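You operate a simulated robot arm through the tools that you are given. There is no shell and no other tool. Be economical: measure what you need, move in short steps, check, and stop when the job is done.

Carry out the task below with a simulated robot arm. There is one attempt and no reset: what you move stays moved.

JOB
Cap both ends of the green rod; it goes in the single rest.
Fine: one stroke of the press lever an end; the cap selector stays on green.

It is judged by the outcome, as a careful person would: the job done as asked, and still so three seconds after it is handed in. It fails if anything else is knocked over, pushed out of place, dropped, spilled or broken. Lids that push on must go on centred and level and be pressed home; caps that screw on are set level and turned clockwise until they are tight.

ROBOT AND FRAMES
A 7-joint arm with a two-finger parallel gripper, fixed in place. Base frame: the origin is at the foot of the arm, x ahead of it, y to its left, z up; the work surface is at about z = 0.92. Readings come in m, degrees, newtons and seconds.
With the tool pointing down near the work surface it reaches from about 0.28 to 0.68 m from the base axis. Its first joint turns from -66.0 to 66.0 degrees. Payload 1.57 kg.
The TCP is the grasp point between the finger pads, 0.03 m short of the fingertips. In the tool frame z runs along the fingers and y along their closing line. Largest opening 0.11 m; finger width 0.024, thickness 0.012; the body of the gripper, 0.048 by 0.112 m, starts 0.078 m behind the TCP.
Orientation is that of the tool frame in the base frame, as [roll, pitch, yaw] about the fixed x, y, z axes, in that order (R = Rz(yaw) Ry(pitch) Rx(roll)). With the fingers straight down and closing along the base's y, the tool's x points along the base's -x, its y along +y and its z along -z.

CONTROLS
- The arm moves only by the tool jog_arm. Its argument "steps" is a list of rows, each an object (a shift or turn left out is 0, a gripper value left out holds the last) with "translation": the shift along the base's x, y, z in m, a list of three; "delta_rot": the turn, a rotation vector about the base's x, y, z in degrees, a list of three. In form: [{"translation": [x, y, z], "delta_rot": [wx, wy, wz]}, ...]. A call has 1 to 20 rows; each row shifts and turns the commanded pose from where the row before left it. "jaw" is the opening in per cent of the stroke, from 0 (shut) to 100 (fully open), set as the call begins (left out, the last holds). Rows are played at 5 a second. More than 0.05 m and 8.6 degrees between two rows, or a gripper value outside its range, and nothing of the call is played. A pose out of reach is approached as far as the arm can. The call stops where the force on the tool passes 60 N (or 10 N more than at its start, if that is more) or the arm is blocked; 0.2 s more then pass. The fingers move at their own pace (about 0.108 m/s each) and stop on an object; they squeeze with about 43 N. The grip force told is the motor's: it shows also when the fingers shut on nothing. Time passes only in rows, and 0.2 s behind the last, so rows that do not move let the fingers close. It gives the time, the measured TCP pose, the force on the tool (base axes), the opening and the grip force at its end, in the units of the frame above (readings bear some noise), with the torque about the TCP (base axes, N m) and any sound that the robot's microphone picked up.
- Cameras (640 x 400 px; columns grow to the right, rows downward): "scene" is fixed at [0.1694, -0.3898, 1.4198]; the picture's right is [0.77, -0.64, 0.00], its down [-0.27, -0.32, -0.91] and it looks along [0.58, 0.70, -0.41] (base axes); focal length 262 px, centre (320, 200). "wrist" rides on the gripper at [0.07, 0.016, -0.141] in the tool frame; the picture's right is [-0.23, 0.97, 0.00], its down [-0.86, -0.20, -0.48] and it looks along [-0.47, -0.11, 0.88] (tool axes); focal length 222 px, centre (320, 200). There is no depth. A picture from a camera that has moved, and an enlarged one, comes with that camera's place and axes in the base frame and with its lens.
- camera(camera): a new picture of that camera. The clock stands still meanwhile.
- close_up(camera, box): a new picture of the part [left, top, right, bottom] of that camera's present view, enlarged. The clock stands still meanwhile.
- finish_job(): hands the job in; it is judged then, once.

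Go step by step. Nothing tells you positions but the pictures and the camera data: compare them with the known pose of the tool, close in by small moves and look again before you grip or let go. The budget is 120 turns and 76 pictures, counting those below and the enlarged ones. Unless the task says otherwise, let go and move clear before handing in, and close with one line.

The tools are called after "Request:" as a command line: name --argument value ..., lists and objects as JSON in quotes. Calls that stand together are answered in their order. jog_arm: Moves the arm, as the interface text tells. Its arguments: {"type":"object","properties":{"steps":{"type":"array","items":{"type":"object","properties":{"translation":{"type":"array","items":{"type":"number"}},"delta_rot":{"type":"array","items":{"type":"number"}}}}},"jaw":{"type":"number"}},"required":["steps"]} The other tools are called the same way: camera (camera) takes a picture; close_up (camera, box) takes an enlarged picture of a part of a camera's view; finish_job () hands the job in.

At the start:

```text
t: 0.0
tool_pos: [0.3225, -0.1608, 1.3165]
orientation: [179.9, 0.0, -180.0]
force: [-0.8, 0.0, -0.7]
wrist_torque: [-0.02, 0.03, 0.04]
grip_width: 0.11
finger_force: 0.0
```

scene: 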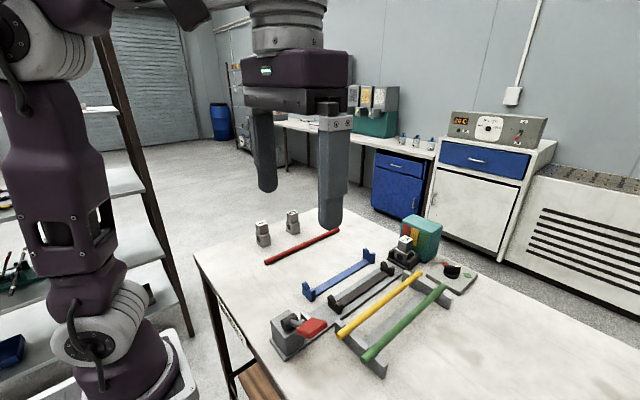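
wrist: 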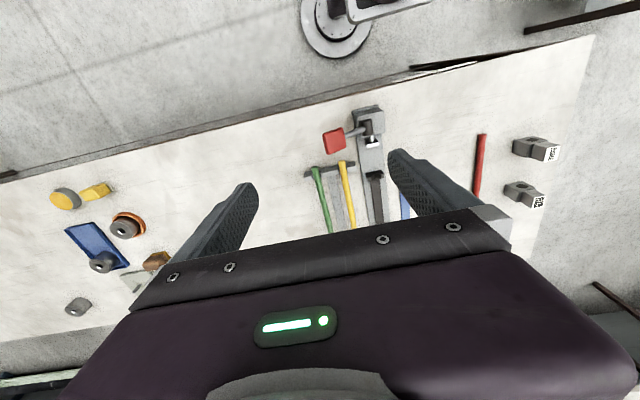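

I see a table with a rack holding a yellow and a green rod, blue and black rests, a press with a red lever, and a dispenser with a selector. I'll enlarge the work area first.

Request:
close_up --camera "scene" --box '[240, 200, 500, 390]'

Request:
close_up --camera "wrist" --box '[280, 80, 460, 240]'

Request:
close_up --camera "scene" --box '[370, 200, 490, 310]'

```text
2.11 times, centred on (370, 295) of scene
camera zoom: at [0.1694, -0.3898, 1.4198], right [0.77, -0.64, 0.0], down [-0.27, -0.32, -0.91], along [0.58, 0.7, -0.41], focal length 552 px, centre (215, 0)
```

zoom: 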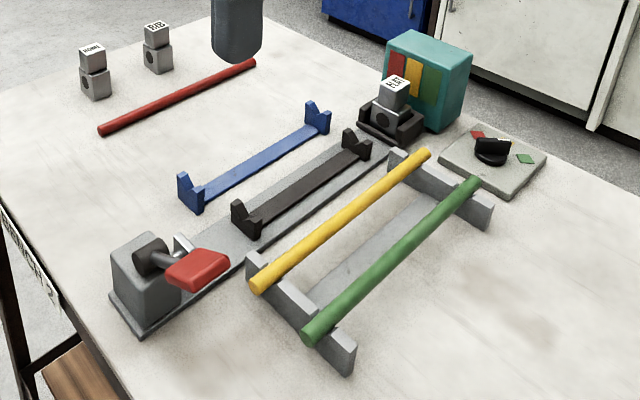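

```text
2.50 times, centred on (370, 160) of wrist
camera zoom: at [0.2533, -0.1462, 1.4582], right [0.23, 0.97, 0.0], down [0.86, -0.2, 0.48], along [0.47, -0.11, -0.88], focal length 555 px, centre (195, 300)
```

zoom: 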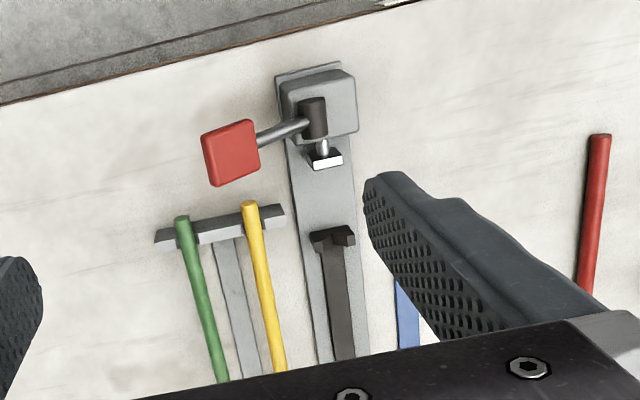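

```text
3.64 times, centred on (430, 255) of scene
camera zoom: at [0.1694, -0.3898, 1.4198], right [0.77, -0.64, 0.0], down [-0.27, -0.32, -0.91], along [0.58, 0.7, -0.41], focal length 953 px, centre (-80, 0)
```

zoom: 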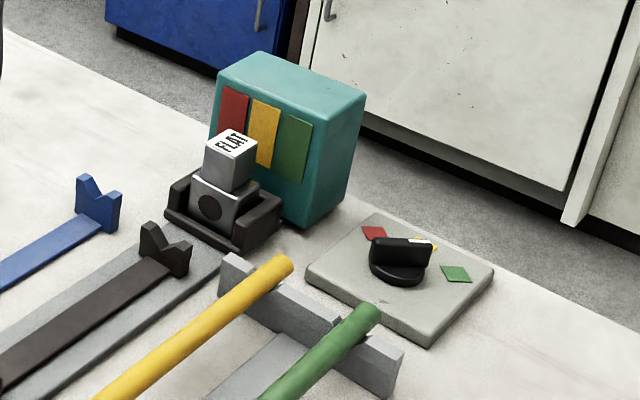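

The press, its black rest and the die block lie along one line, and the selector doesn't look like it points at green. I'll zoom further on the selector, the labelled blocks, the rests and the press head.

Request:
close_up --camera "scene" --box '[420, 250, 484, 290]'

Request:
close_up --camera "scene" --box '[380, 212, 444, 272]'

Request:
close_up --camera "scene" --box '[250, 200, 314, 255]'

Request:
close_up --camera "scene" --box '[260, 245, 400, 365]'

Request:
close_up --camera "scene" --box '[340, 70, 460, 160]'

Request:
close_up --camera "wrist" --box '[0, 170, 180, 320]'

```text
10.00 times, centred on (452, 270) of scene
camera zoom: at [0.1694, -0.3898, 1.4198], right [0.77, -0.64, 0.0], down [-0.27, -0.32, -0.91], along [0.58, 0.7, -0.41], focal length 2621 px, centre (-1000, -500)
```

zoom: 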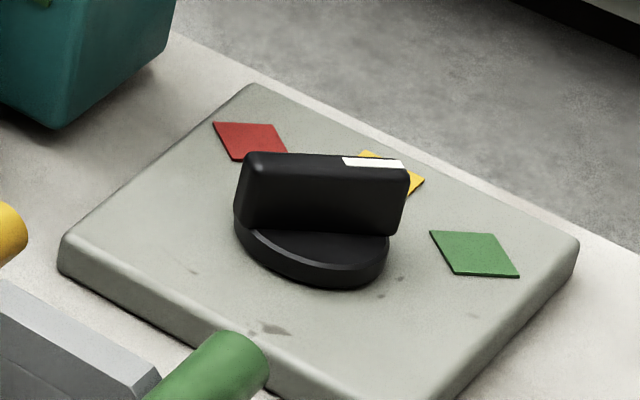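

```text
6.67 times, centred on (412, 242) of scene
camera zoom: at [0.1694, -0.3898, 1.4198], right [0.77, -0.64, 0.0], down [-0.27, -0.32, -0.91], along [0.58, 0.7, -0.41], focal length 1748 px, centre (-293, -80)
```

zoom: 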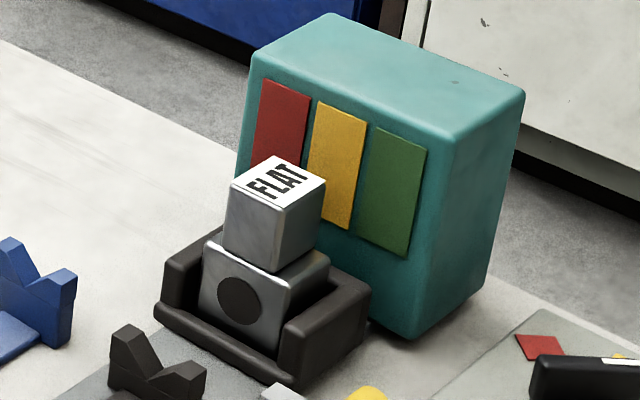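

```text
7.27 times, centred on (282, 228) of scene
camera zoom: at [0.1694, -0.3898, 1.4198], right [0.77, -0.64, 0.0], down [-0.27, -0.32, -0.91], along [0.58, 0.7, -0.41], focal length 1906 px, centre (596, 0)
```

zoom: 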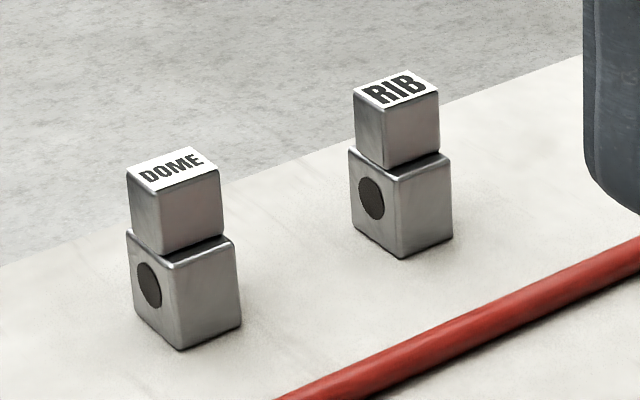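

```text
3.33 times, centred on (330, 305) of scene
camera zoom: at [0.1694, -0.3898, 1.4198], right [0.77, -0.64, 0.0], down [-0.27, -0.32, -0.91], along [0.58, 0.7, -0.41], focal length 874 px, centre (287, -150)
```

zoom: 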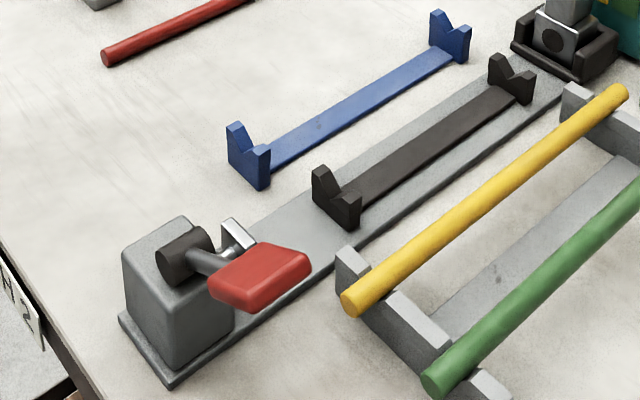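

```text
4.44 times, centred on (400, 115) of scene
camera zoom: at [0.1694, -0.3898, 1.4198], right [0.77, -0.64, 0.0], down [-0.27, -0.32, -0.91], along [0.58, 0.7, -0.41], focal length 1165 px, centre (-36, 578)
```

zoom: 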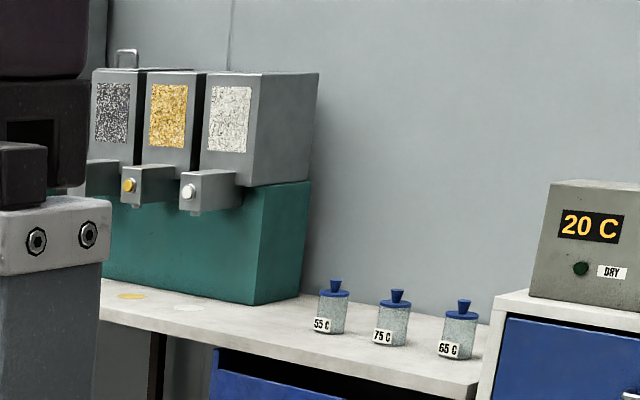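

```text
2.67 times, centred on (90, 245) of wrist
camera zoom: at [0.2533, -0.1462, 1.4582], right [0.23, 0.97, 0.0], down [0.86, -0.2, 0.48], along [0.47, -0.11, -0.88], focal length 592 px, centre (933, 80)
```

zoom: 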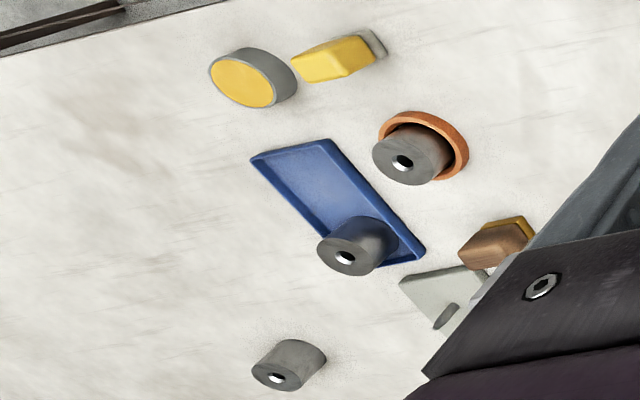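

The selector points at yellow, and the press currently holds the FLAT die. I'll compare the two rests for any marking that would make one of them "the single rest".

Request:
close_up --camera "scene" --box '[295, 240, 405, 310]'

Request:
jog_arm --steps '[{"translation": [0.045, 0.01, 0]}, {"translation": [0.045, 0.01, -0.02]}, {"translation": [0.0, -0.045, -0.02]}, {"translation": [0.0, -0.045, -0.02]}, {"translation": [0.0, -0.045, 0]}]'

Request:
camera --camera "wrist"

```text
5.71 times, centred on (350, 275) of scene
camera zoom: at [0.1694, -0.3898, 1.4198], right [0.77, -0.64, 0.0], down [-0.27, -0.32, -0.91], along [0.58, 0.7, -0.41], focal length 1498 px, centre (149, -229)
```

zoom: 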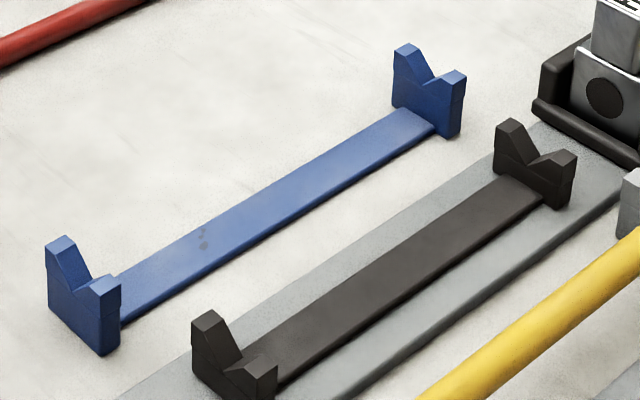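

```text
refused: row 2 steps farther than a row can; nothing moved
```

```text
63 pictures are left
camera wrist: at [0.2533, -0.1462, 1.4582], right [0.23, 0.97, 0.0], down [0.86, -0.2, 0.48], along [0.47, -0.11, -0.88], focal length 222 px, centre (320, 200)
```

wrist: 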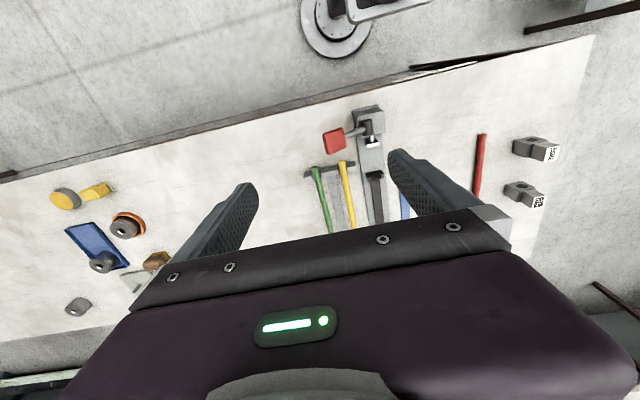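

The selector fin already points along the line to the green patch, so it needs no change. My plan is to put the green rod in the press cradle, stroke the lever, turn the rod round, stroke again, then set it in the free-standing single (blue) rest; first I move in to measure.

Request:
jog_arm --steps '[{"translation": [0.04, 0.005, -0.02]}, {"translation": [0.04, 0.005, -0.02]}, {"translation": [0.04, 0.005, -0.02]}, {"translation": [0.04, 0.005, -0.02]}, {"translation": [0.04, 0.005, -0.02]}]'

Request:
camera --camera "wrist"

Request:
camera --camera "scene"

```text
t: 1.2
tool_pos: [0.5238, -0.1351, 1.2136]
orientation: [180.0, -0.1, 179.9]
force: [0.7, -0.5, 0.6]
wrist_torque: [-0.01, 0.03, 0.03]
grip_width: 0.11
finger_force: 0.1
```

```text
62 pictures are left
camera wrist: at [0.4546, -0.1204, 1.3554], right [0.23, 0.97, 0.0], down [0.85, -0.2, 0.48], along [0.47, -0.11, -0.88], focal length 222 px, centre (320, 200)
```

wrist: 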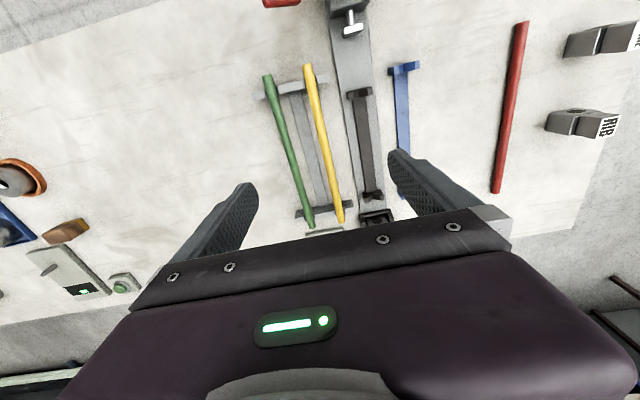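

```text
61 pictures are left
```

scene: 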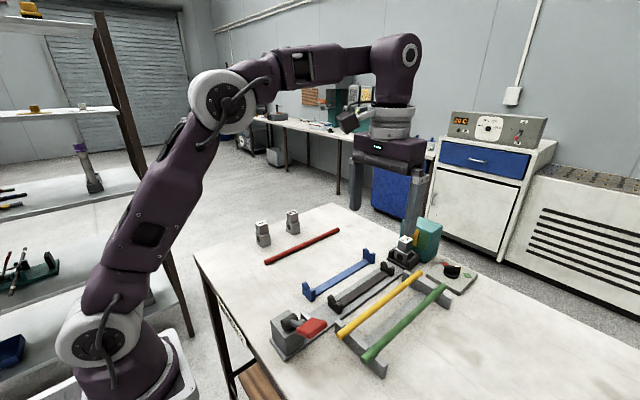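

Both rests and rods are visible from here. I'll enlarge the wrist view to measure them accurately.

Request:
close_up --camera "wrist" --box '[240, 50, 440, 240]'

Request:
close_up --camera "wrist" --box '[340, 60, 430, 120]'

```text
2.11 times, centred on (340, 145) of wrist
camera zoom: at [0.4546, -0.1204, 1.3554], right [0.23, 0.97, 0.0], down [0.85, -0.2, 0.48], along [0.47, -0.11, -0.88], focal length 468 px, centre (278, 316)
```

zoom: 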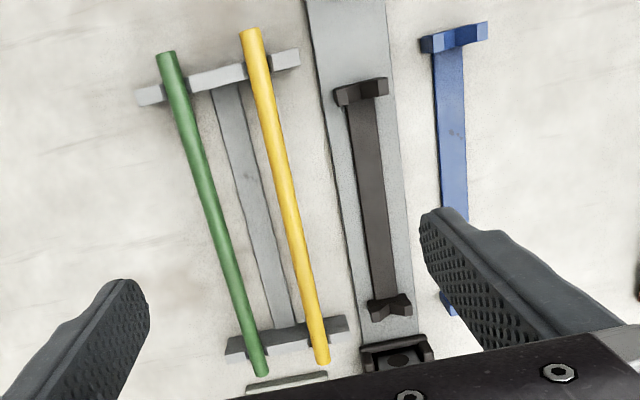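

```text
6.67 times, centred on (385, 90) of wrist
camera zoom: at [0.4546, -0.1204, 1.3554], right [0.23, 0.97, 0.0], down [0.85, -0.2, 0.48], along [0.47, -0.11, -0.88], focal length 1481 px, centre (-113, 933)
```

zoom: 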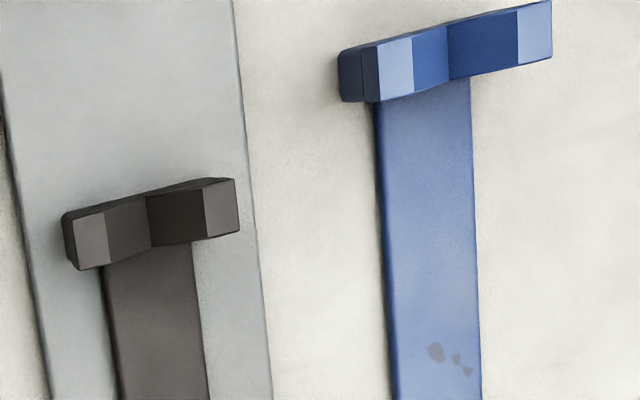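

Green rod: axis at y ≈ -0.201, z ≈ 0.954, x from 0.433 to 0.727 (middle 0.58). The cradle is at y ≈ -0.061 and the blue rest at y ≈ 0.012. I'll move above the rod with a partly opened jaw and lower.

Request:
jog_arm --jaw 55 --steps '[{"translation": [0.028, -0.033, -0.02]}, {"translation": [0.028, -0.033, -0.02]}, {"translation": [0, 0, -0.045]}, {"translation": [0, 0, -0.045]}, {"translation": [0, 0, -0.04]}, {}]'

Request:
close_up --camera "wrist" --box '[200, 80, 440, 240]'

Request:
close_up --camera "scene" --box '[330, 200, 490, 370]'

```text
t: 2.6
tool_pos: [0.5784, -0.2015, 1.0463]
orientation: [179.9, 0.1, -180.0]
force: [-0.2, -0.6, 0.7]
wrist_torque: [-0.03, 0.02, 0.0]
grip_width: 0.0605
finger_force: 0.0
out of reach, approached as far as the arm can: row 2
```

```text
2.50 times, centred on (320, 160) of wrist
camera zoom: at [0.5089, -0.1849, 1.1871], right [0.23, 0.97, 0.0], down [0.86, -0.2, 0.48], along [0.47, -0.11, -0.88], focal length 555 px, centre (320, 300)
```

zoom: 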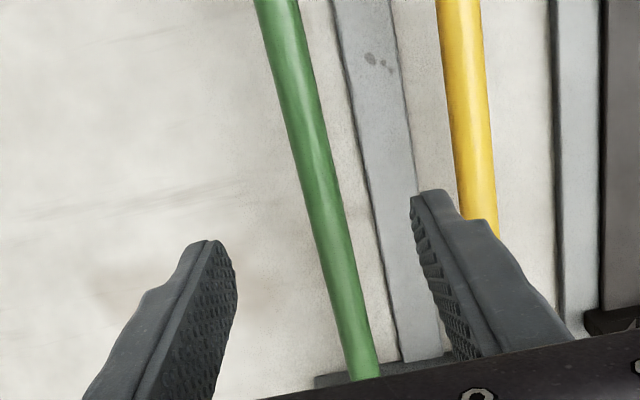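

```text
2.35 times, centred on (410, 285) of scene
camera zoom: at [0.1694, -0.3898, 1.4198], right [0.77, -0.64, 0.0], down [-0.27, -0.32, -0.91], along [0.58, 0.7, -0.41], focal length 617 px, centre (108, 0)
```

zoom: 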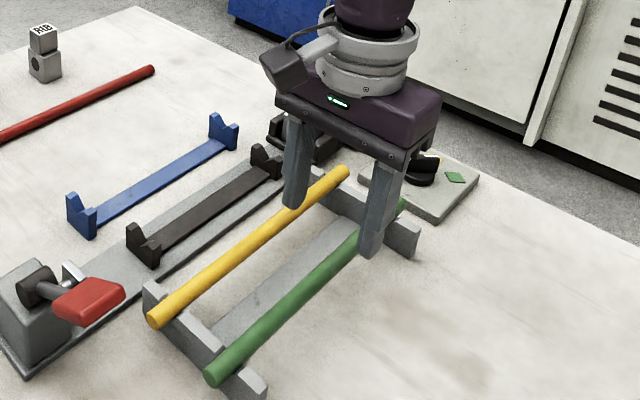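

Position above the rod agrees with the estimate. I'll lower to z ≈ 0.966, then close.

Request:
jog_arm --steps '[{"translation": [0, 0, -0.03]}, {"translation": [0, 0, -0.03]}, {"translation": [0, 0, -0.02]}, {}]'

Request:
close_up --camera "wrist" --box '[200, 80, 440, 240]'

```text
t: 3.6
tool_pos: [0.5774, -0.2008, 0.9665]
orientation: [180.0, 0.1, -180.0]
force: [-0.1, 0.5, 0.4]
wrist_torque: [0.01, 0.0, -0.01]
grip_width: 0.0605
finger_force: 0.0
```

```text
2.50 times, centred on (320, 160) of wrist
camera zoom: at [0.508, -0.1855, 1.1066], right [0.23, 0.97, 0.0], down [0.86, -0.2, 0.48], along [0.47, -0.11, -0.88], focal length 555 px, centre (320, 300)
```

zoom: 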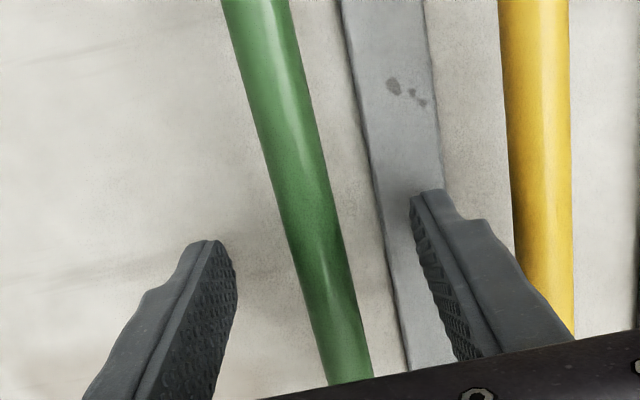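

The rod is between the fingers and the yellow rod is clear. I'll close and lift slightly.

Request:
jog_arm --jaw 0 --steps '[{}, {}, {}, {"translation": [0, 0, 0.005]}, {"translation": [0, 0, 0.02]}, {"translation": [0, 0, 0.02]}, {"translation": [0, 0, 0.02]}]'

Request:
close_up --camera "scene" --box '[330, 200, 490, 370]'

```text
t: 5.2
tool_pos: [0.578, -0.2012, 1.0327]
orientation: [-180.0, -0.1, 180.0]
force: [-1.0, -0.2, -0.5]
wrist_torque: [0.04, -0.01, 0.02]
grip_width: 0.0142
finger_force: 31.1
```

```text
2.35 times, centred on (410, 285) of scene
camera zoom: at [0.1694, -0.3898, 1.4198], right [0.77, -0.64, 0.0], down [-0.27, -0.32, -0.91], along [0.58, 0.7, -0.41], focal length 617 px, centre (108, 0)
```

zoom: 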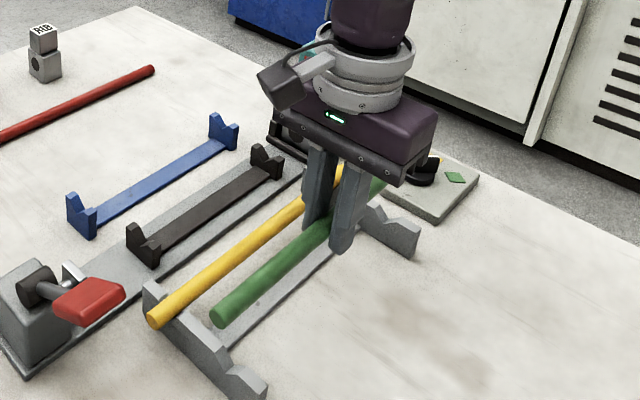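

Rod is gripped level, 14 mm thick. I'll carry it over to the press cradle (y ≈ -0.061), shifting it slightly back so that it clears the die.

Request:
jog_arm --steps '[{"translation": [-0.001, 0.035, 0.01]}, {"translation": [-0.002, 0.035, 0]}, {"translation": [-0.002, 0.035, 0]}, {"translation": [-0.002, 0.035, 0]}, {"translation": [0, 0, -0.03]}, {}]'

Request:
close_up --camera "scene" --box '[270, 200, 430, 350]'

Request:
close_up --camera "wrist" --box '[200, 0, 440, 240]'

```text
t: 6.6
tool_pos: [0.5726, -0.0619, 1.0115]
orientation: [-179.9, 0.1, 180.0]
force: [1.2, -0.4, -0.7]
wrist_torque: [0.02, -0.02, 0.0]
grip_width: 0.0143
finger_force: 30.5
```

```text
2.67 times, centred on (350, 275) of scene
camera zoom: at [0.1694, -0.3897, 1.4198], right [0.77, -0.64, 0.0], down [-0.27, -0.32, -0.91], along [0.58, 0.7, -0.41], focal length 699 px, centre (240, 0)
```

zoom: 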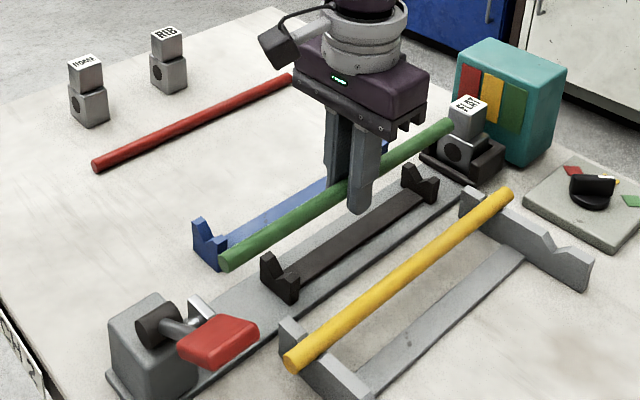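

```text
1.67 times, centred on (320, 120) of wrist
camera zoom: at [0.5036, -0.0469, 1.1531], right [0.23, 0.97, 0.0], down [0.86, -0.2, 0.48], along [0.47, -0.11, -0.88], focal length 370 px, centre (320, 333)
```

zoom: 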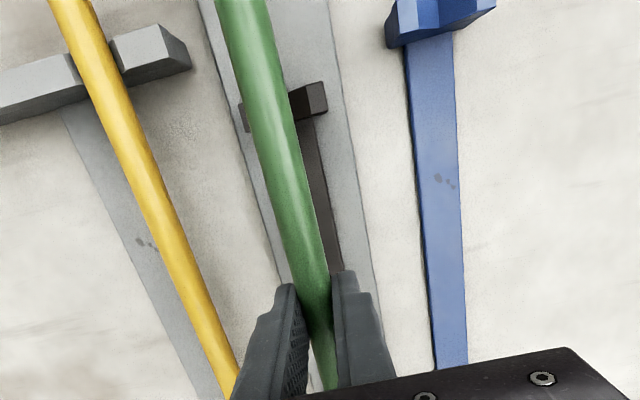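

The rod lines up with the cradle's V notches (centre y ≈ -0.061). Lowering gently.

Request:
jog_arm --steps '[{"translation": [0, 0.001, -0.02]}, {"translation": [0, 0, -0.015]}, {"translation": [0, 0, -0.005]}, {"translation": [0, 0, -0.002]}, {}]'

Request:
close_up --camera "scene" --box '[270, 200, 430, 350]'

```text
t: 7.8
tool_pos: [0.5732, -0.0613, 0.9688]
orientation: [180.0, 0.0, -180.0]
force: [0.2, 0.2, 0.1]
wrist_torque: [0.02, 0.03, -0.01]
grip_width: 0.0142
finger_force: 30.5
```

```text
2.67 times, centred on (350, 275) of scene
camera zoom: at [0.1694, -0.3898, 1.4198], right [0.77, -0.64, 0.0], down [-0.27, -0.32, -0.91], along [0.58, 0.7, -0.41], focal length 699 px, centre (240, 0)
```

zoom: 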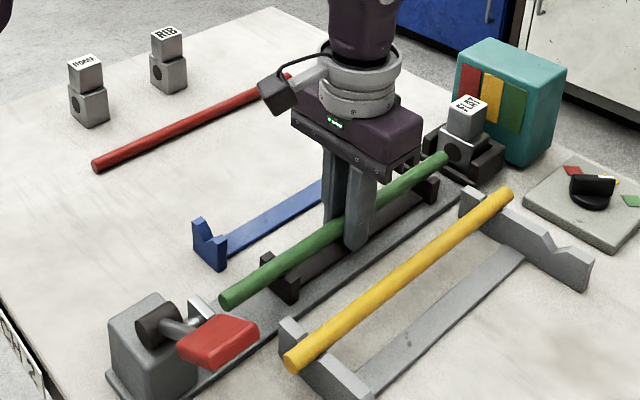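

Almost seated, no contact yet. Lowering in 1 mm steps.

Request:
jog_arm --steps '[{"translation": [0, 0, -0.001]}, {"translation": [0, 0, -0.001]}, {"translation": [0, 0, -0.001]}, {}]'

Request:
close_up --camera "scene" --box '[320, 260, 370, 300]'

```text
t: 8.8
tool_pos: [0.5725, -0.0619, 0.9668]
orientation: [179.9, 0.0, -180.0]
force: [0.1, 0.3, -1.1]
wrist_torque: [-0.02, 0.0, -0.03]
grip_width: 0.0144
finger_force: 30.6
```

```text
10.00 times, centred on (345, 280) of scene
camera zoom: at [0.1694, -0.3898, 1.4198], right [0.77, -0.64, 0.0], down [-0.27, -0.32, -0.91], along [0.58, 0.7, -0.41], focal length 2621 px, centre (70, -600)
```

zoom: 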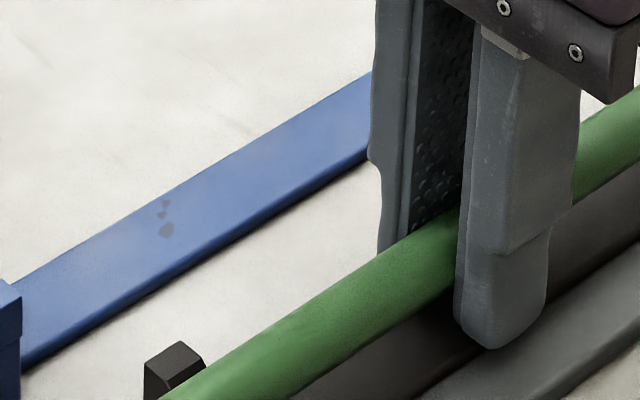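

Request:
jog_arm --steps '[{"translation": [0, 0, -0.001]}, {"translation": [0, 0, -0.001]}, {}]'

Request:
close_up --camera "scene" --box '[310, 275, 360, 315]'

```text
t: 9.6
tool_pos: [0.5726, -0.0604, 0.9651]
orientation: [179.9, 0.2, -179.9]
force: [1.1, 10.6, 19.9]
wrist_torque: [0.12, 0.09, -0.17]
grip_width: 0.0145
finger_force: 30.3
```

```text
10.00 times, centred on (335, 295) of scene
camera zoom: at [0.1691, -0.3894, 1.4199], right [0.77, -0.64, 0.0], down [-0.27, -0.32, -0.91], along [0.58, 0.7, -0.41], focal length 2621 px, centre (170, -750)
```

zoom: 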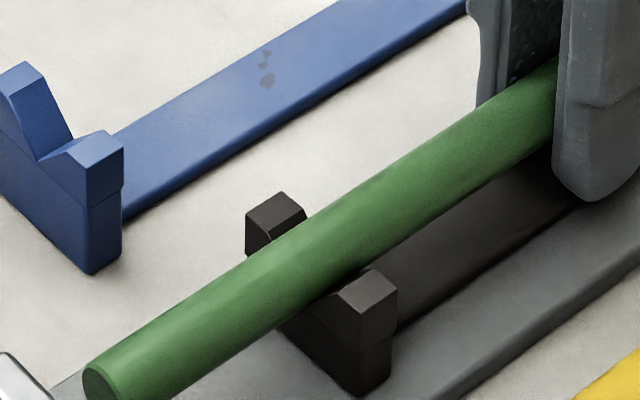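

Contact with the rod seated in the V; I'll release and rise.

Request:
jog_arm --jaw 40 --steps '[{}, {}, {"translation": [0, 0, 0.01]}, {"translation": [0, 0, 0.03]}, {"translation": [0, 0, 0.045]}, {"translation": [0, 0, 0.045]}]'

Request:
close_up --camera "scene" --box '[260, 210, 430, 360]'

Request:
close_up --camera "scene" --box '[265, 290, 345, 360]'

```text
t: 11.0
tool_pos: [0.5711, -0.0598, 1.0941]
orientation: [-179.9, 0.0, -180.0]
force: [-0.7, -0.6, 0.3]
wrist_torque: [0.01, 0.03, 0.03]
grip_width: 0.0438
finger_force: 0.1
```

```text
2.67 times, centred on (345, 285) of scene
camera zoom: at [0.1694, -0.3898, 1.4198], right [0.77, -0.64, 0.0], down [-0.27, -0.32, -0.91], along [0.58, 0.7, -0.41], focal length 699 px, centre (253, -27)
```

zoom: 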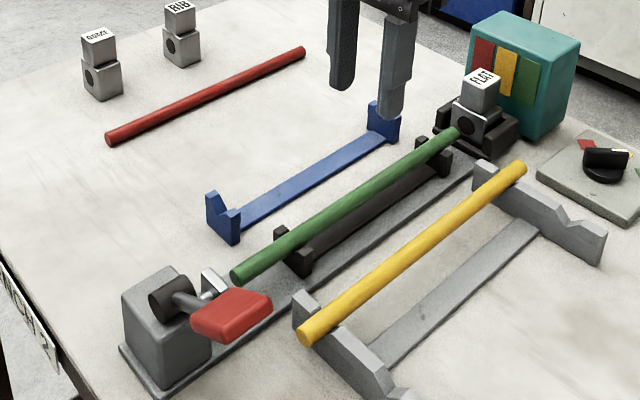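

```text
5.71 times, centred on (305, 325) of scene
camera zoom: at [0.1694, -0.3898, 1.4198], right [0.77, -0.64, 0.0], down [-0.27, -0.32, -0.91], along [0.58, 0.7, -0.41], focal length 1498 px, centre (406, -514)
```

zoom: 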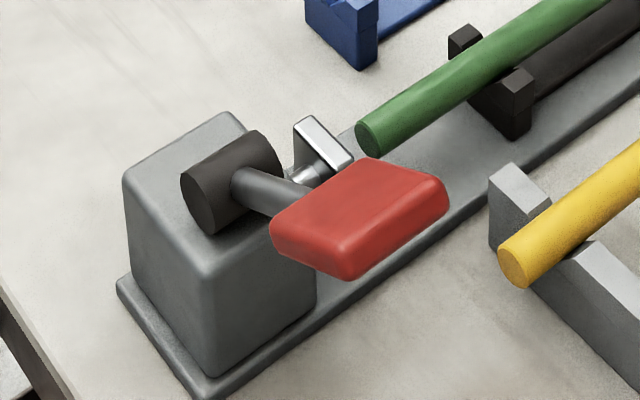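

The rod lies in the cradle and the ram, rod and die are in line. The lever paddle is at about (0.356, -0.143, 1.044) and turns about a hub axis along x, so I'll shut the fingers and move above it.

Request:
jog_arm --jaw 0 --steps '[{"translation": [-0.02, 0, 0.035]}, {"translation": [-0.035, -0.013, 0.03]}, {"translation": [-0.04, -0.02, 0]}, {"translation": [-0.04, -0.02, 0]}, {"translation": [-0.04, -0.02, 0]}, {"translation": [-0.04, -0.01, 0]}, {"translation": [0, 0, -0.03]}, {"translation": [0, 0, -0.02]}]'

Request:
close_up --camera "scene" --box '[240, 240, 370, 360]'

Request:
camera --camera "wrist"

```text
t: 12.8
tool_pos: [0.3575, -0.1451, 1.1084]
orientation: [-180.0, -0.1, 180.0]
force: [-0.2, -0.4, 0.8]
wrist_torque: [0.01, -0.03, -0.01]
grip_width: 0.0001
finger_force: 21.6
```

```text
3.33 times, centred on (305, 300) of scene
camera zoom: at [0.1694, -0.3898, 1.4198], right [0.77, -0.64, 0.0], down [-0.27, -0.32, -0.91], along [0.58, 0.7, -0.41], focal length 874 px, centre (370, -133)
```

zoom: 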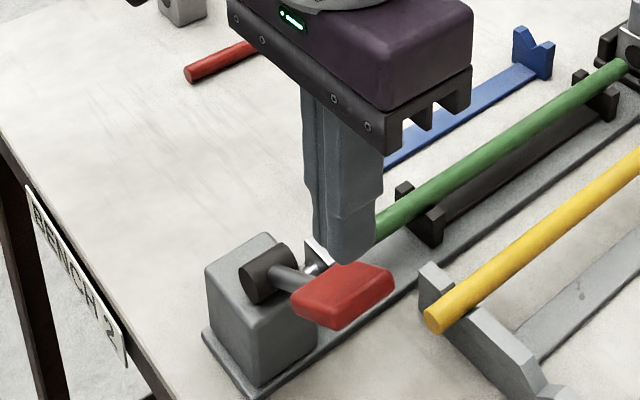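

```text
46 pictures are left
camera wrist: at [0.2877, -0.1303, 1.25], right [0.23, 0.97, 0.0], down [0.85, -0.2, 0.48], along [0.47, -0.11, -0.88], focal length 222 px, centre (320, 200)
```

wrist: 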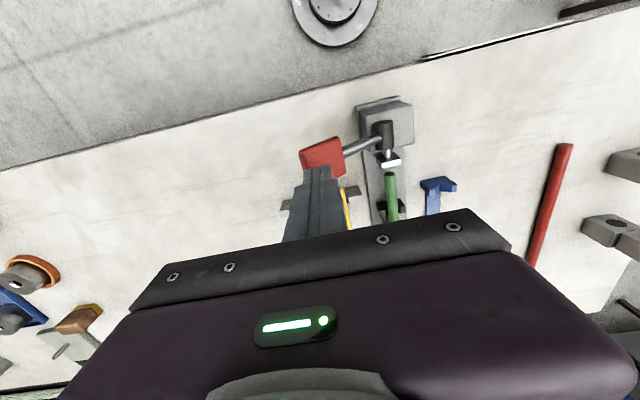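

The closed fingertips are above the paddle. Pressing down in small steps.

Request:
jog_arm --steps '[{"translation": [-0.005, 0, -0.012]}, {"translation": [0, 0, -0.008]}, {"translation": [0, -0.001, -0.008]}, {"translation": [0, -0.001, -0.008]}, {"translation": [0, -0.001, -0.008]}]'

Request:
close_up --camera "scene" --box '[240, 240, 370, 360]'

```text
t: 14.0
tool_pos: [0.3532, -0.1474, 1.0655]
orientation: [179.9, 0.0, 179.9]
force: [0.5, -0.1, 1.2]
wrist_torque: [-0.02, -0.04, 0.03]
grip_width: 0.0002
finger_force: 21.3
```

```text
3.33 times, centred on (305, 300) of scene
camera zoom: at [0.1694, -0.3898, 1.4198], right [0.77, -0.64, 0.0], down [-0.27, -0.32, -0.91], along [0.58, 0.7, -0.41], focal length 874 px, centre (370, -133)
```

zoom: 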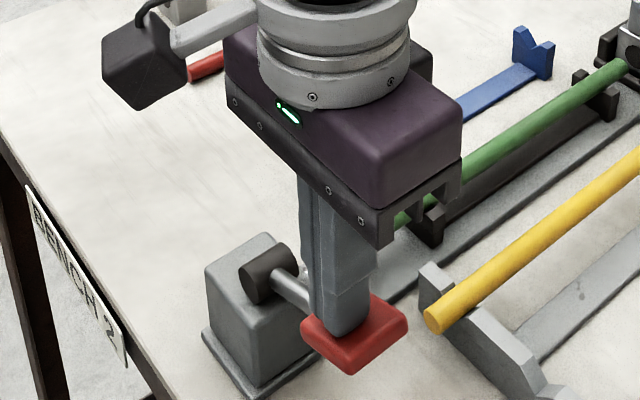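

The paddle is moving with little resistance. Continuing downward.

Request:
jog_arm --steps '[{"translation": [0, 0, -0.008]}, {"translation": [0, 0, -0.008]}, {"translation": [0, 0, -0.008]}, {"translation": [0, 0.001, -0.008]}]'

Request:
close_up --camera "scene" --box '[260, 210, 430, 360]'

```text
t: 15.0
tool_pos: [0.3527, -0.1472, 1.0348]
orientation: [-180.0, 0.0, 179.9]
force: [0.7, -1.2, 2.3]
wrist_torque: [-0.08, -0.01, 0.0]
grip_width: 0.0002
finger_force: 21.2
```

```text
2.67 times, centred on (345, 285) of scene
camera zoom: at [0.1694, -0.3898, 1.4198], right [0.77, -0.64, 0.0], down [-0.27, -0.32, -0.91], along [0.58, 0.7, -0.41], focal length 699 px, centre (253, -27)
```

zoom: 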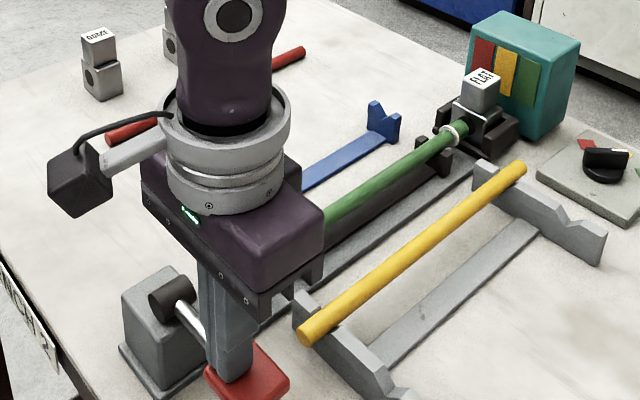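

Something has appeared round the rod's far end. Let me look closely before pressing on.

Request:
close_up --camera "scene" --box '[360, 215, 430, 275]'

```text
6.67 times, centred on (395, 245) of scene
camera zoom: at [0.1694, -0.3898, 1.4198], right [0.77, -0.64, 0.0], down [-0.27, -0.32, -0.91], along [0.58, 0.7, -0.41], focal length 1748 px, centre (-180, -100)
```

zoom: 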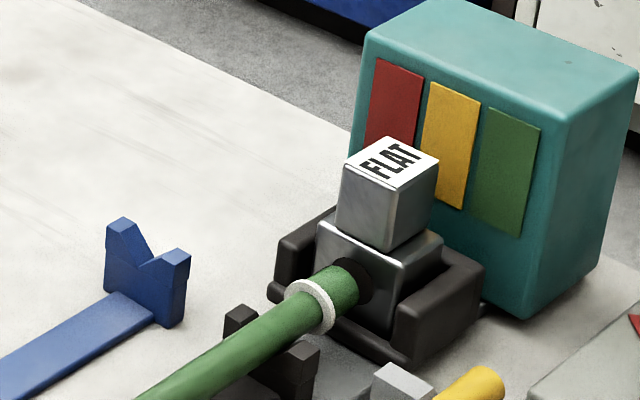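

A green cap with a white collar has gone on the far end. I'll continue to the lever's end stop so it's pressed home.

Request:
jog_arm --steps '[{"translation": [0, 0.001, -0.006]}, {"translation": [0, 0.001, -0.006]}, {"translation": [0, 0.001, -0.006]}, {"translation": [0, 0.001, -0.006]}]'

Request:
close_up --camera "scene" --box '[260, 210, 430, 360]'

```text
t: 15.6
tool_pos: [0.3521, -0.1454, 1.0263]
orientation: [-179.8, 0.2, -180.0]
force: [-11.2, 4.4, 43.3]
wrist_torque: [0.56, 0.4, 0.1]
grip_width: 0.0
finger_force: 21.4
stopped in row 2: the force on the tool passed its limit at 83 N (the readings are from after the stop); the commanded pose is now the measured one
```

```text
2.67 times, centred on (345, 285) of scene
camera zoom: at [0.1686, -0.3894, 1.42], right [0.77, -0.64, 0.0], down [-0.27, -0.32, -0.91], along [0.58, 0.7, -0.41], focal length 699 px, centre (253, -27)
```

zoom: 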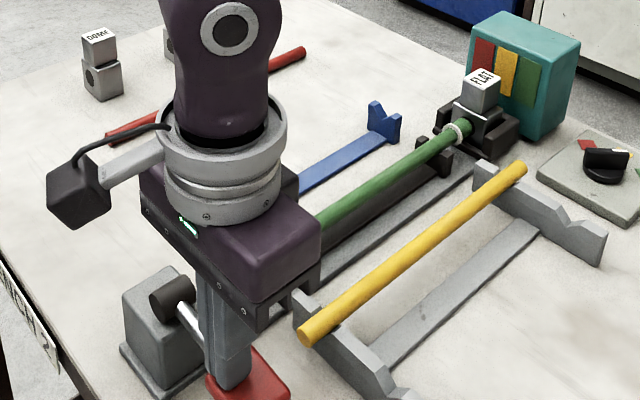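

The lever hit its stop with a firm push. Rising clear to see whether the lever returns and how the cap sits.

Request:
jog_arm --steps '[{"translation": [0, 0, 0.01]}, {"translation": [0, -0.003, 0.03]}, {"translation": [0, 0, 0.045]}, {"translation": [0, 0, 0.045]}, {}]'

Request:
close_up --camera "scene" --box '[260, 210, 430, 360]'

Request:
close_up --camera "scene" --box '[360, 215, 430, 275]'

```text
t: 16.8
tool_pos: [0.3551, -0.1452, 1.1552]
orientation: [-179.8, 0.3, -180.0]
force: [-0.3, 0.3, 0.3]
wrist_torque: [0.03, 0.01, 0.04]
grip_width: 0.0002
finger_force: 21.2
```

```text
2.67 times, centred on (345, 285) of scene
camera zoom: at [0.1694, -0.3897, 1.4198], right [0.77, -0.64, 0.0], down [-0.27, -0.32, -0.91], along [0.58, 0.7, -0.41], focal length 699 px, centre (253, -27)
```

zoom: 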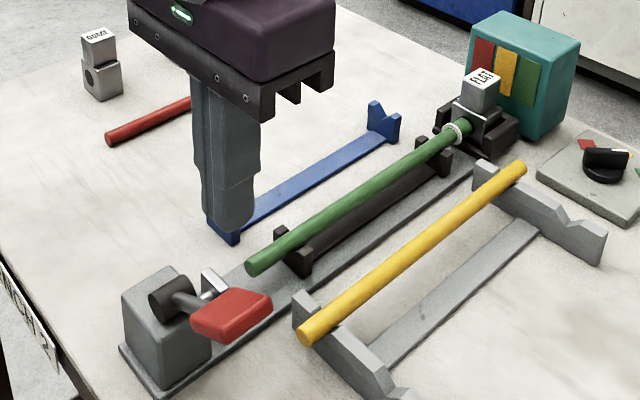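

```text
6.67 times, centred on (395, 245) of scene
camera zoom: at [0.1694, -0.3897, 1.4198], right [0.77, -0.64, 0.0], down [-0.27, -0.32, -0.91], along [0.58, 0.7, -0.41], focal length 1748 px, centre (-180, -100)
```

zoom: 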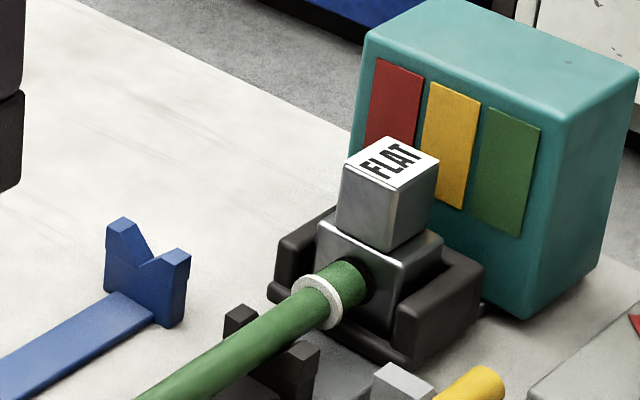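

The lever sprang back and the cap sits squared on the far end; the rod has slid about 2 cm into the die. Next I'll grip the rod at its middle (x ≈ 0.594), draw it back out of the die and lift.

Request:
jog_arm --jaw 40 --steps '[{"translation": [0.04, 0.015, 0.01]}, {"translation": [0.04, 0.015, 0]}, {"translation": [0.04, 0.02, 0]}, {"translation": [0.04, 0.02, 0]}, {"translation": [0.04, 0.015, 0]}, {"translation": [0.038, 0.001, -0.02]}, {"translation": [0, 0, -0.045]}, {"translation": [0, 0, -0.045]}, {}]'

Request:
close_up --camera "wrist" --box '[200, 80, 440, 240]'

```text
t: 18.8
tool_pos: [0.5892, -0.0625, 1.056]
orientation: [-179.9, 0.3, -180.0]
force: [-0.5, -0.2, 0.1]
wrist_torque: [0.0, 0.01, 0.04]
grip_width: 0.0439
finger_force: 0.0
```

```text
2.50 times, centred on (320, 160) of wrist
camera zoom: at [0.5186, -0.0477, 1.1953], right [0.23, 0.97, 0.0], down [0.85, -0.2, 0.48], along [0.47, -0.11, -0.88], focal length 555 px, centre (320, 300)
```

zoom: 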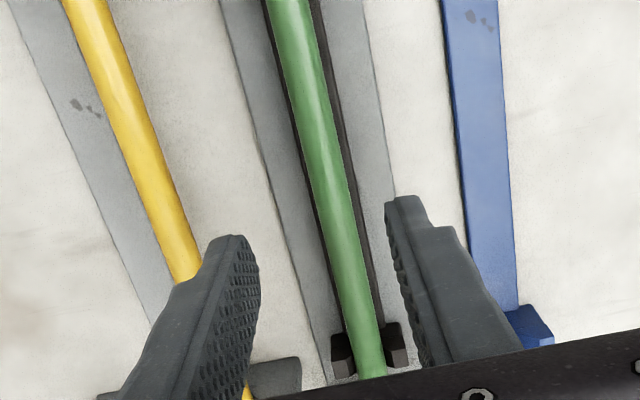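

Aligned over the rod; lowering and gripping, then drawing it back.

Request:
jog_arm --steps '[{"translation": [0.002, 0.002, -0.04]}, {"translation": [0, 0, -0.03]}, {"translation": [0, 0, -0.018]}, {}]'

Request:
jog_arm --jaw 0 --steps '[{}, {}, {"translation": [0, 0, 0.0005]}, {"translation": [-0.006, 0, 0]}, {"translation": [-0.006, 0, 0]}, {"translation": [-0.006, 0, 0]}, {"translation": [-0.005, 0, 0]}, {}]'

Request:
close_up --camera "scene" --box '[350, 215, 430, 285]'

```text
t: 19.8
tool_pos: [0.5922, -0.0588, 0.9668]
orientation: [-179.9, 0.2, 180.0]
force: [1.0, -0.3, -1.3]
wrist_torque: [-0.01, 0.03, -0.02]
grip_width: 0.044
finger_force: 0.0
```

```text
t: 21.6
tool_pos: [0.5683, -0.061, 0.9684]
orientation: [-179.8, 0.3, -179.9]
force: [2.4, 5.7, 4.5]
wrist_torque: [0.06, -0.13, -0.01]
grip_width: 0.0142
finger_force: 31.0
```

```text
5.71 times, centred on (390, 250) of scene
camera zoom: at [0.1694, -0.3896, 1.4199], right [0.77, -0.64, 0.0], down [-0.27, -0.32, -0.91], along [0.58, 0.7, -0.41], focal length 1498 px, centre (-80, -86)
```

zoom: 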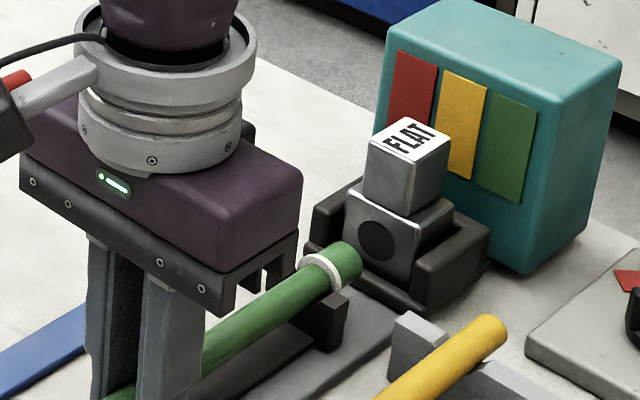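

Cap end is clear of the die. Lifting, and beginning the half turn about the vertical.

Request:
jog_arm --steps '[{"translation": [0, 0, 0.02]}, {"translation": [0, 0, 0.04]}, {"translation": [-0.02, 0, 0.045]}, {"translation": [-0.03, 0, 0.035]}, {}]'

Request:
jog_arm --steps '[{"delta_rot": [0, 0, 8]}, {"delta_rot": [0, 0, 8]}, {"delta_rot": [0, 0, 8]}, {"delta_rot": [0, 0, 8]}, {"delta_rot": [0, 0, 8]}, {"delta_rot": [0, 0, 8]}, {"delta_rot": [0, 0, 8]}, {"delta_rot": [0, 0, 8]}, {"delta_rot": [0, 0, 8]}, {"delta_rot": [0, 0, 8]}]'

```text
t: 22.8
tool_pos: [0.5193, -0.06, 1.1138]
orientation: [-179.8, 0.2, 180.0]
force: [0.1, -0.5, -1.6]
wrist_torque: [-0.03, 0.01, -0.02]
grip_width: 0.0144
finger_force: 30.3
```

```text
t: 25.0
tool_pos: [0.5194, -0.0611, 1.1078]
orientation: [-179.9, 0.2, -99.8]
force: [-0.1, 0.3, -0.7]
wrist_torque: [-0.02, 0.02, -0.02]
grip_width: 0.0145
finger_force: 30.8
```

The turn works; continuing the remaining 100°.

Request:
jog_arm --steps '[{"delta_rot": [0, 0, 8.33]}, {"delta_rot": [0, 0, 8.33]}, {"delta_rot": [0, 0, 8.33]}, {"delta_rot": [0, 0, 8.33]}, {"delta_rot": [0, 0, 8.33]}, {"delta_rot": [0, 0, 8.33]}, {"delta_rot": [0, 0, 8.33]}, {"delta_rot": [0, 0, 8.33]}, {"delta_rot": [0, 0, 8.33]}, {"delta_rot": [0, 0, 8.33]}, {"delta_rot": [0, 0, 8.33]}, {"delta_rot": [0, 0, 8.33]}, {}]'

Request:
camera --camera "scene"

```text
t: 27.8
tool_pos: [0.5191, -0.0619, 1.1094]
orientation: [-179.8, 0.3, 0.2]
force: [-0.1, -0.2, -2.0]
wrist_torque: [0.03, 0.02, -0.01]
grip_width: 0.0143
finger_force: 30.6
```

```text
37 pictures are left
```

scene: 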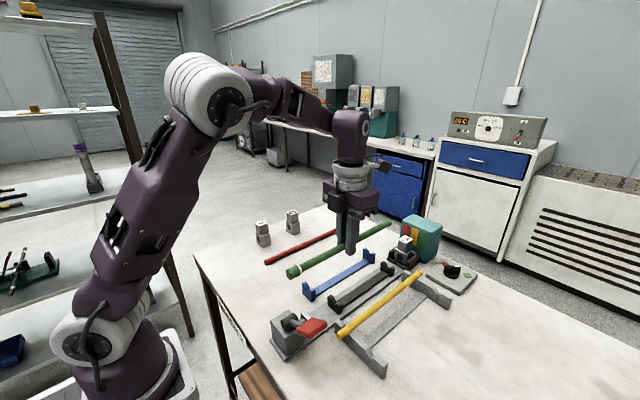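

The rod is now reversed, with the capped end towards the press head. I'll move over the cradle and start lowering.

Request:
jog_arm --steps '[{"translation": [0.03, 0, 0]}, {"translation": [0.025, 0.001, -0.02]}, {"translation": [0, 0, -0.04]}, {"translation": [0, 0, -0.035]}, {}]'

Request:
close_up --camera "scene" --box '[260, 210, 430, 360]'

```text
t: 29.0
tool_pos: [0.5742, -0.0602, 1.0142]
orientation: [-179.9, 0.2, 0.0]
force: [0.2, 0.1, -0.3]
wrist_torque: [0.0, 0.04, -0.01]
grip_width: 0.0143
finger_force: 30.6
```

```text
2.67 times, centred on (345, 285) of scene
camera zoom: at [0.1694, -0.3898, 1.4198], right [0.77, -0.64, 0.0], down [-0.27, -0.32, -0.91], along [0.58, 0.7, -0.41], focal length 699 px, centre (253, -27)
```

zoom: 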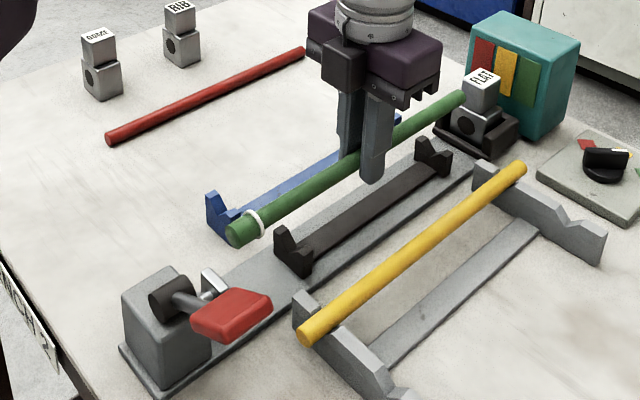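

Aligned and clear at both ends. Lowering into the V until contact.

Request:
jog_arm --steps '[{"translation": [-0.002, 0, -0.02]}, {"translation": [-0.001, 0, -0.018]}, {"translation": [0, 0, -0.005]}, {"translation": [0, 0, -0.002]}, {}]'

Request:
jog_arm --steps '[{"translation": [0, 0, -0.001]}, {"translation": [0, 0, -0.001]}, {}]'

Request:
close_up --camera "scene" --box '[270, 210, 430, 350]'

```text
t: 30.2
tool_pos: [0.5715, -0.0595, 0.969]
orientation: [-179.8, 0.2, 0.0]
force: [0.3, -0.7, 0.0]
wrist_torque: [0.01, 0.01, 0.03]
grip_width: 0.014
finger_force: 30.5
```

```text
t: 31.0
tool_pos: [0.5723, -0.059, 0.9674]
orientation: [-179.9, 0.2, 0.1]
force: [-0.5, -1.0, 4.1]
wrist_torque: [-0.01, 0.29, 0.08]
grip_width: 0.0145
finger_force: 30.4
```

```text
2.86 times, centred on (350, 280) of scene
camera zoom: at [0.1693, -0.3898, 1.4198], right [0.77, -0.64, 0.0], down [-0.27, -0.32, -0.91], along [0.58, 0.7, -0.41], focal length 749 px, centre (234, -29)
```

zoom: 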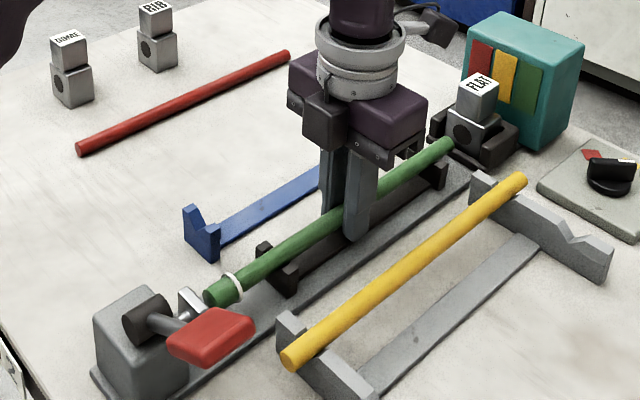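

Contact made (4 N). Releasing, rising and going back above the lever with shut fingers.

Request:
jog_arm --jaw 40 --steps '[{"translation": [0, 0, -0.0005]}, {}, {"translation": [0, 0, 0.01]}, {"translation": [0, 0, 0.03]}, {"translation": [0, 0, 0.045]}, {"translation": [0, 0, 0.045]}, {"translation": [0, 0, 0.045]}]'

Request:
close_up --camera "scene" --box '[270, 210, 430, 350]'

```text
t: 32.6
tool_pos: [0.5697, -0.06, 1.1398]
orientation: [-179.8, 0.2, 0.0]
force: [0.1, -0.5, 0.9]
wrist_torque: [0.02, 0.0, -0.02]
grip_width: 0.0436
finger_force: 0.0
```

```text
2.86 times, centred on (350, 280) of scene
camera zoom: at [0.1694, -0.3898, 1.4198], right [0.77, -0.64, 0.0], down [-0.27, -0.32, -0.91], along [0.58, 0.7, -0.41], focal length 749 px, centre (234, -29)
```

zoom: 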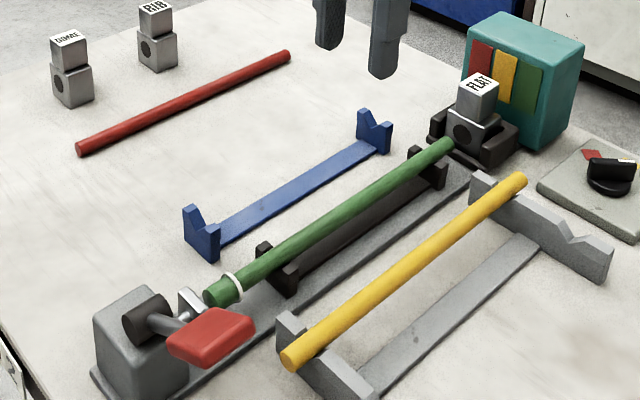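

Rod is seated with its bare end facing the die. Moving above the lever.

Request:
jog_arm --jaw 0 --steps '[{"translation": [-0.04, -0.015, 0.015]}, {"translation": [-0.04, -0.02, 0]}, {"translation": [-0.04, -0.02, 0]}, {"translation": [-0.04, -0.02, 0]}, {"translation": [-0.04, -0.01, 0]}, {"translation": [-0.0175, 0, -0.03]}, {"translation": [0, 0, -0.02]}, {}]'

Request:
close_up --camera "scene" --box '[240, 240, 370, 360]'

```text
t: 34.4
tool_pos: [0.4176, -0.1158, 1.0946]
orientation: [-179.9, 0.2, 0.0]
force: [-0.2, 0.4, 0.4]
wrist_torque: [0.0, 0.01, -0.03]
grip_width: 0.0
finger_force: 21.2
out of reach, approached as far as the arm can: row 4, 5, 6
```

```text
3.33 times, centred on (305, 300) of scene
camera zoom: at [0.1694, -0.3898, 1.4198], right [0.77, -0.64, 0.0], down [-0.27, -0.32, -0.91], along [0.58, 0.7, -0.41], focal length 874 px, centre (370, -133)
```

zoom: 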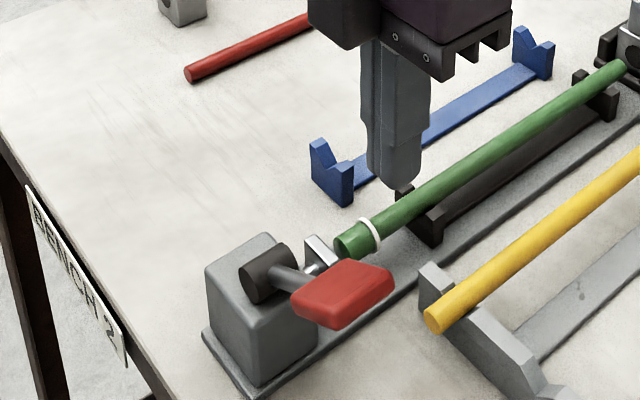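

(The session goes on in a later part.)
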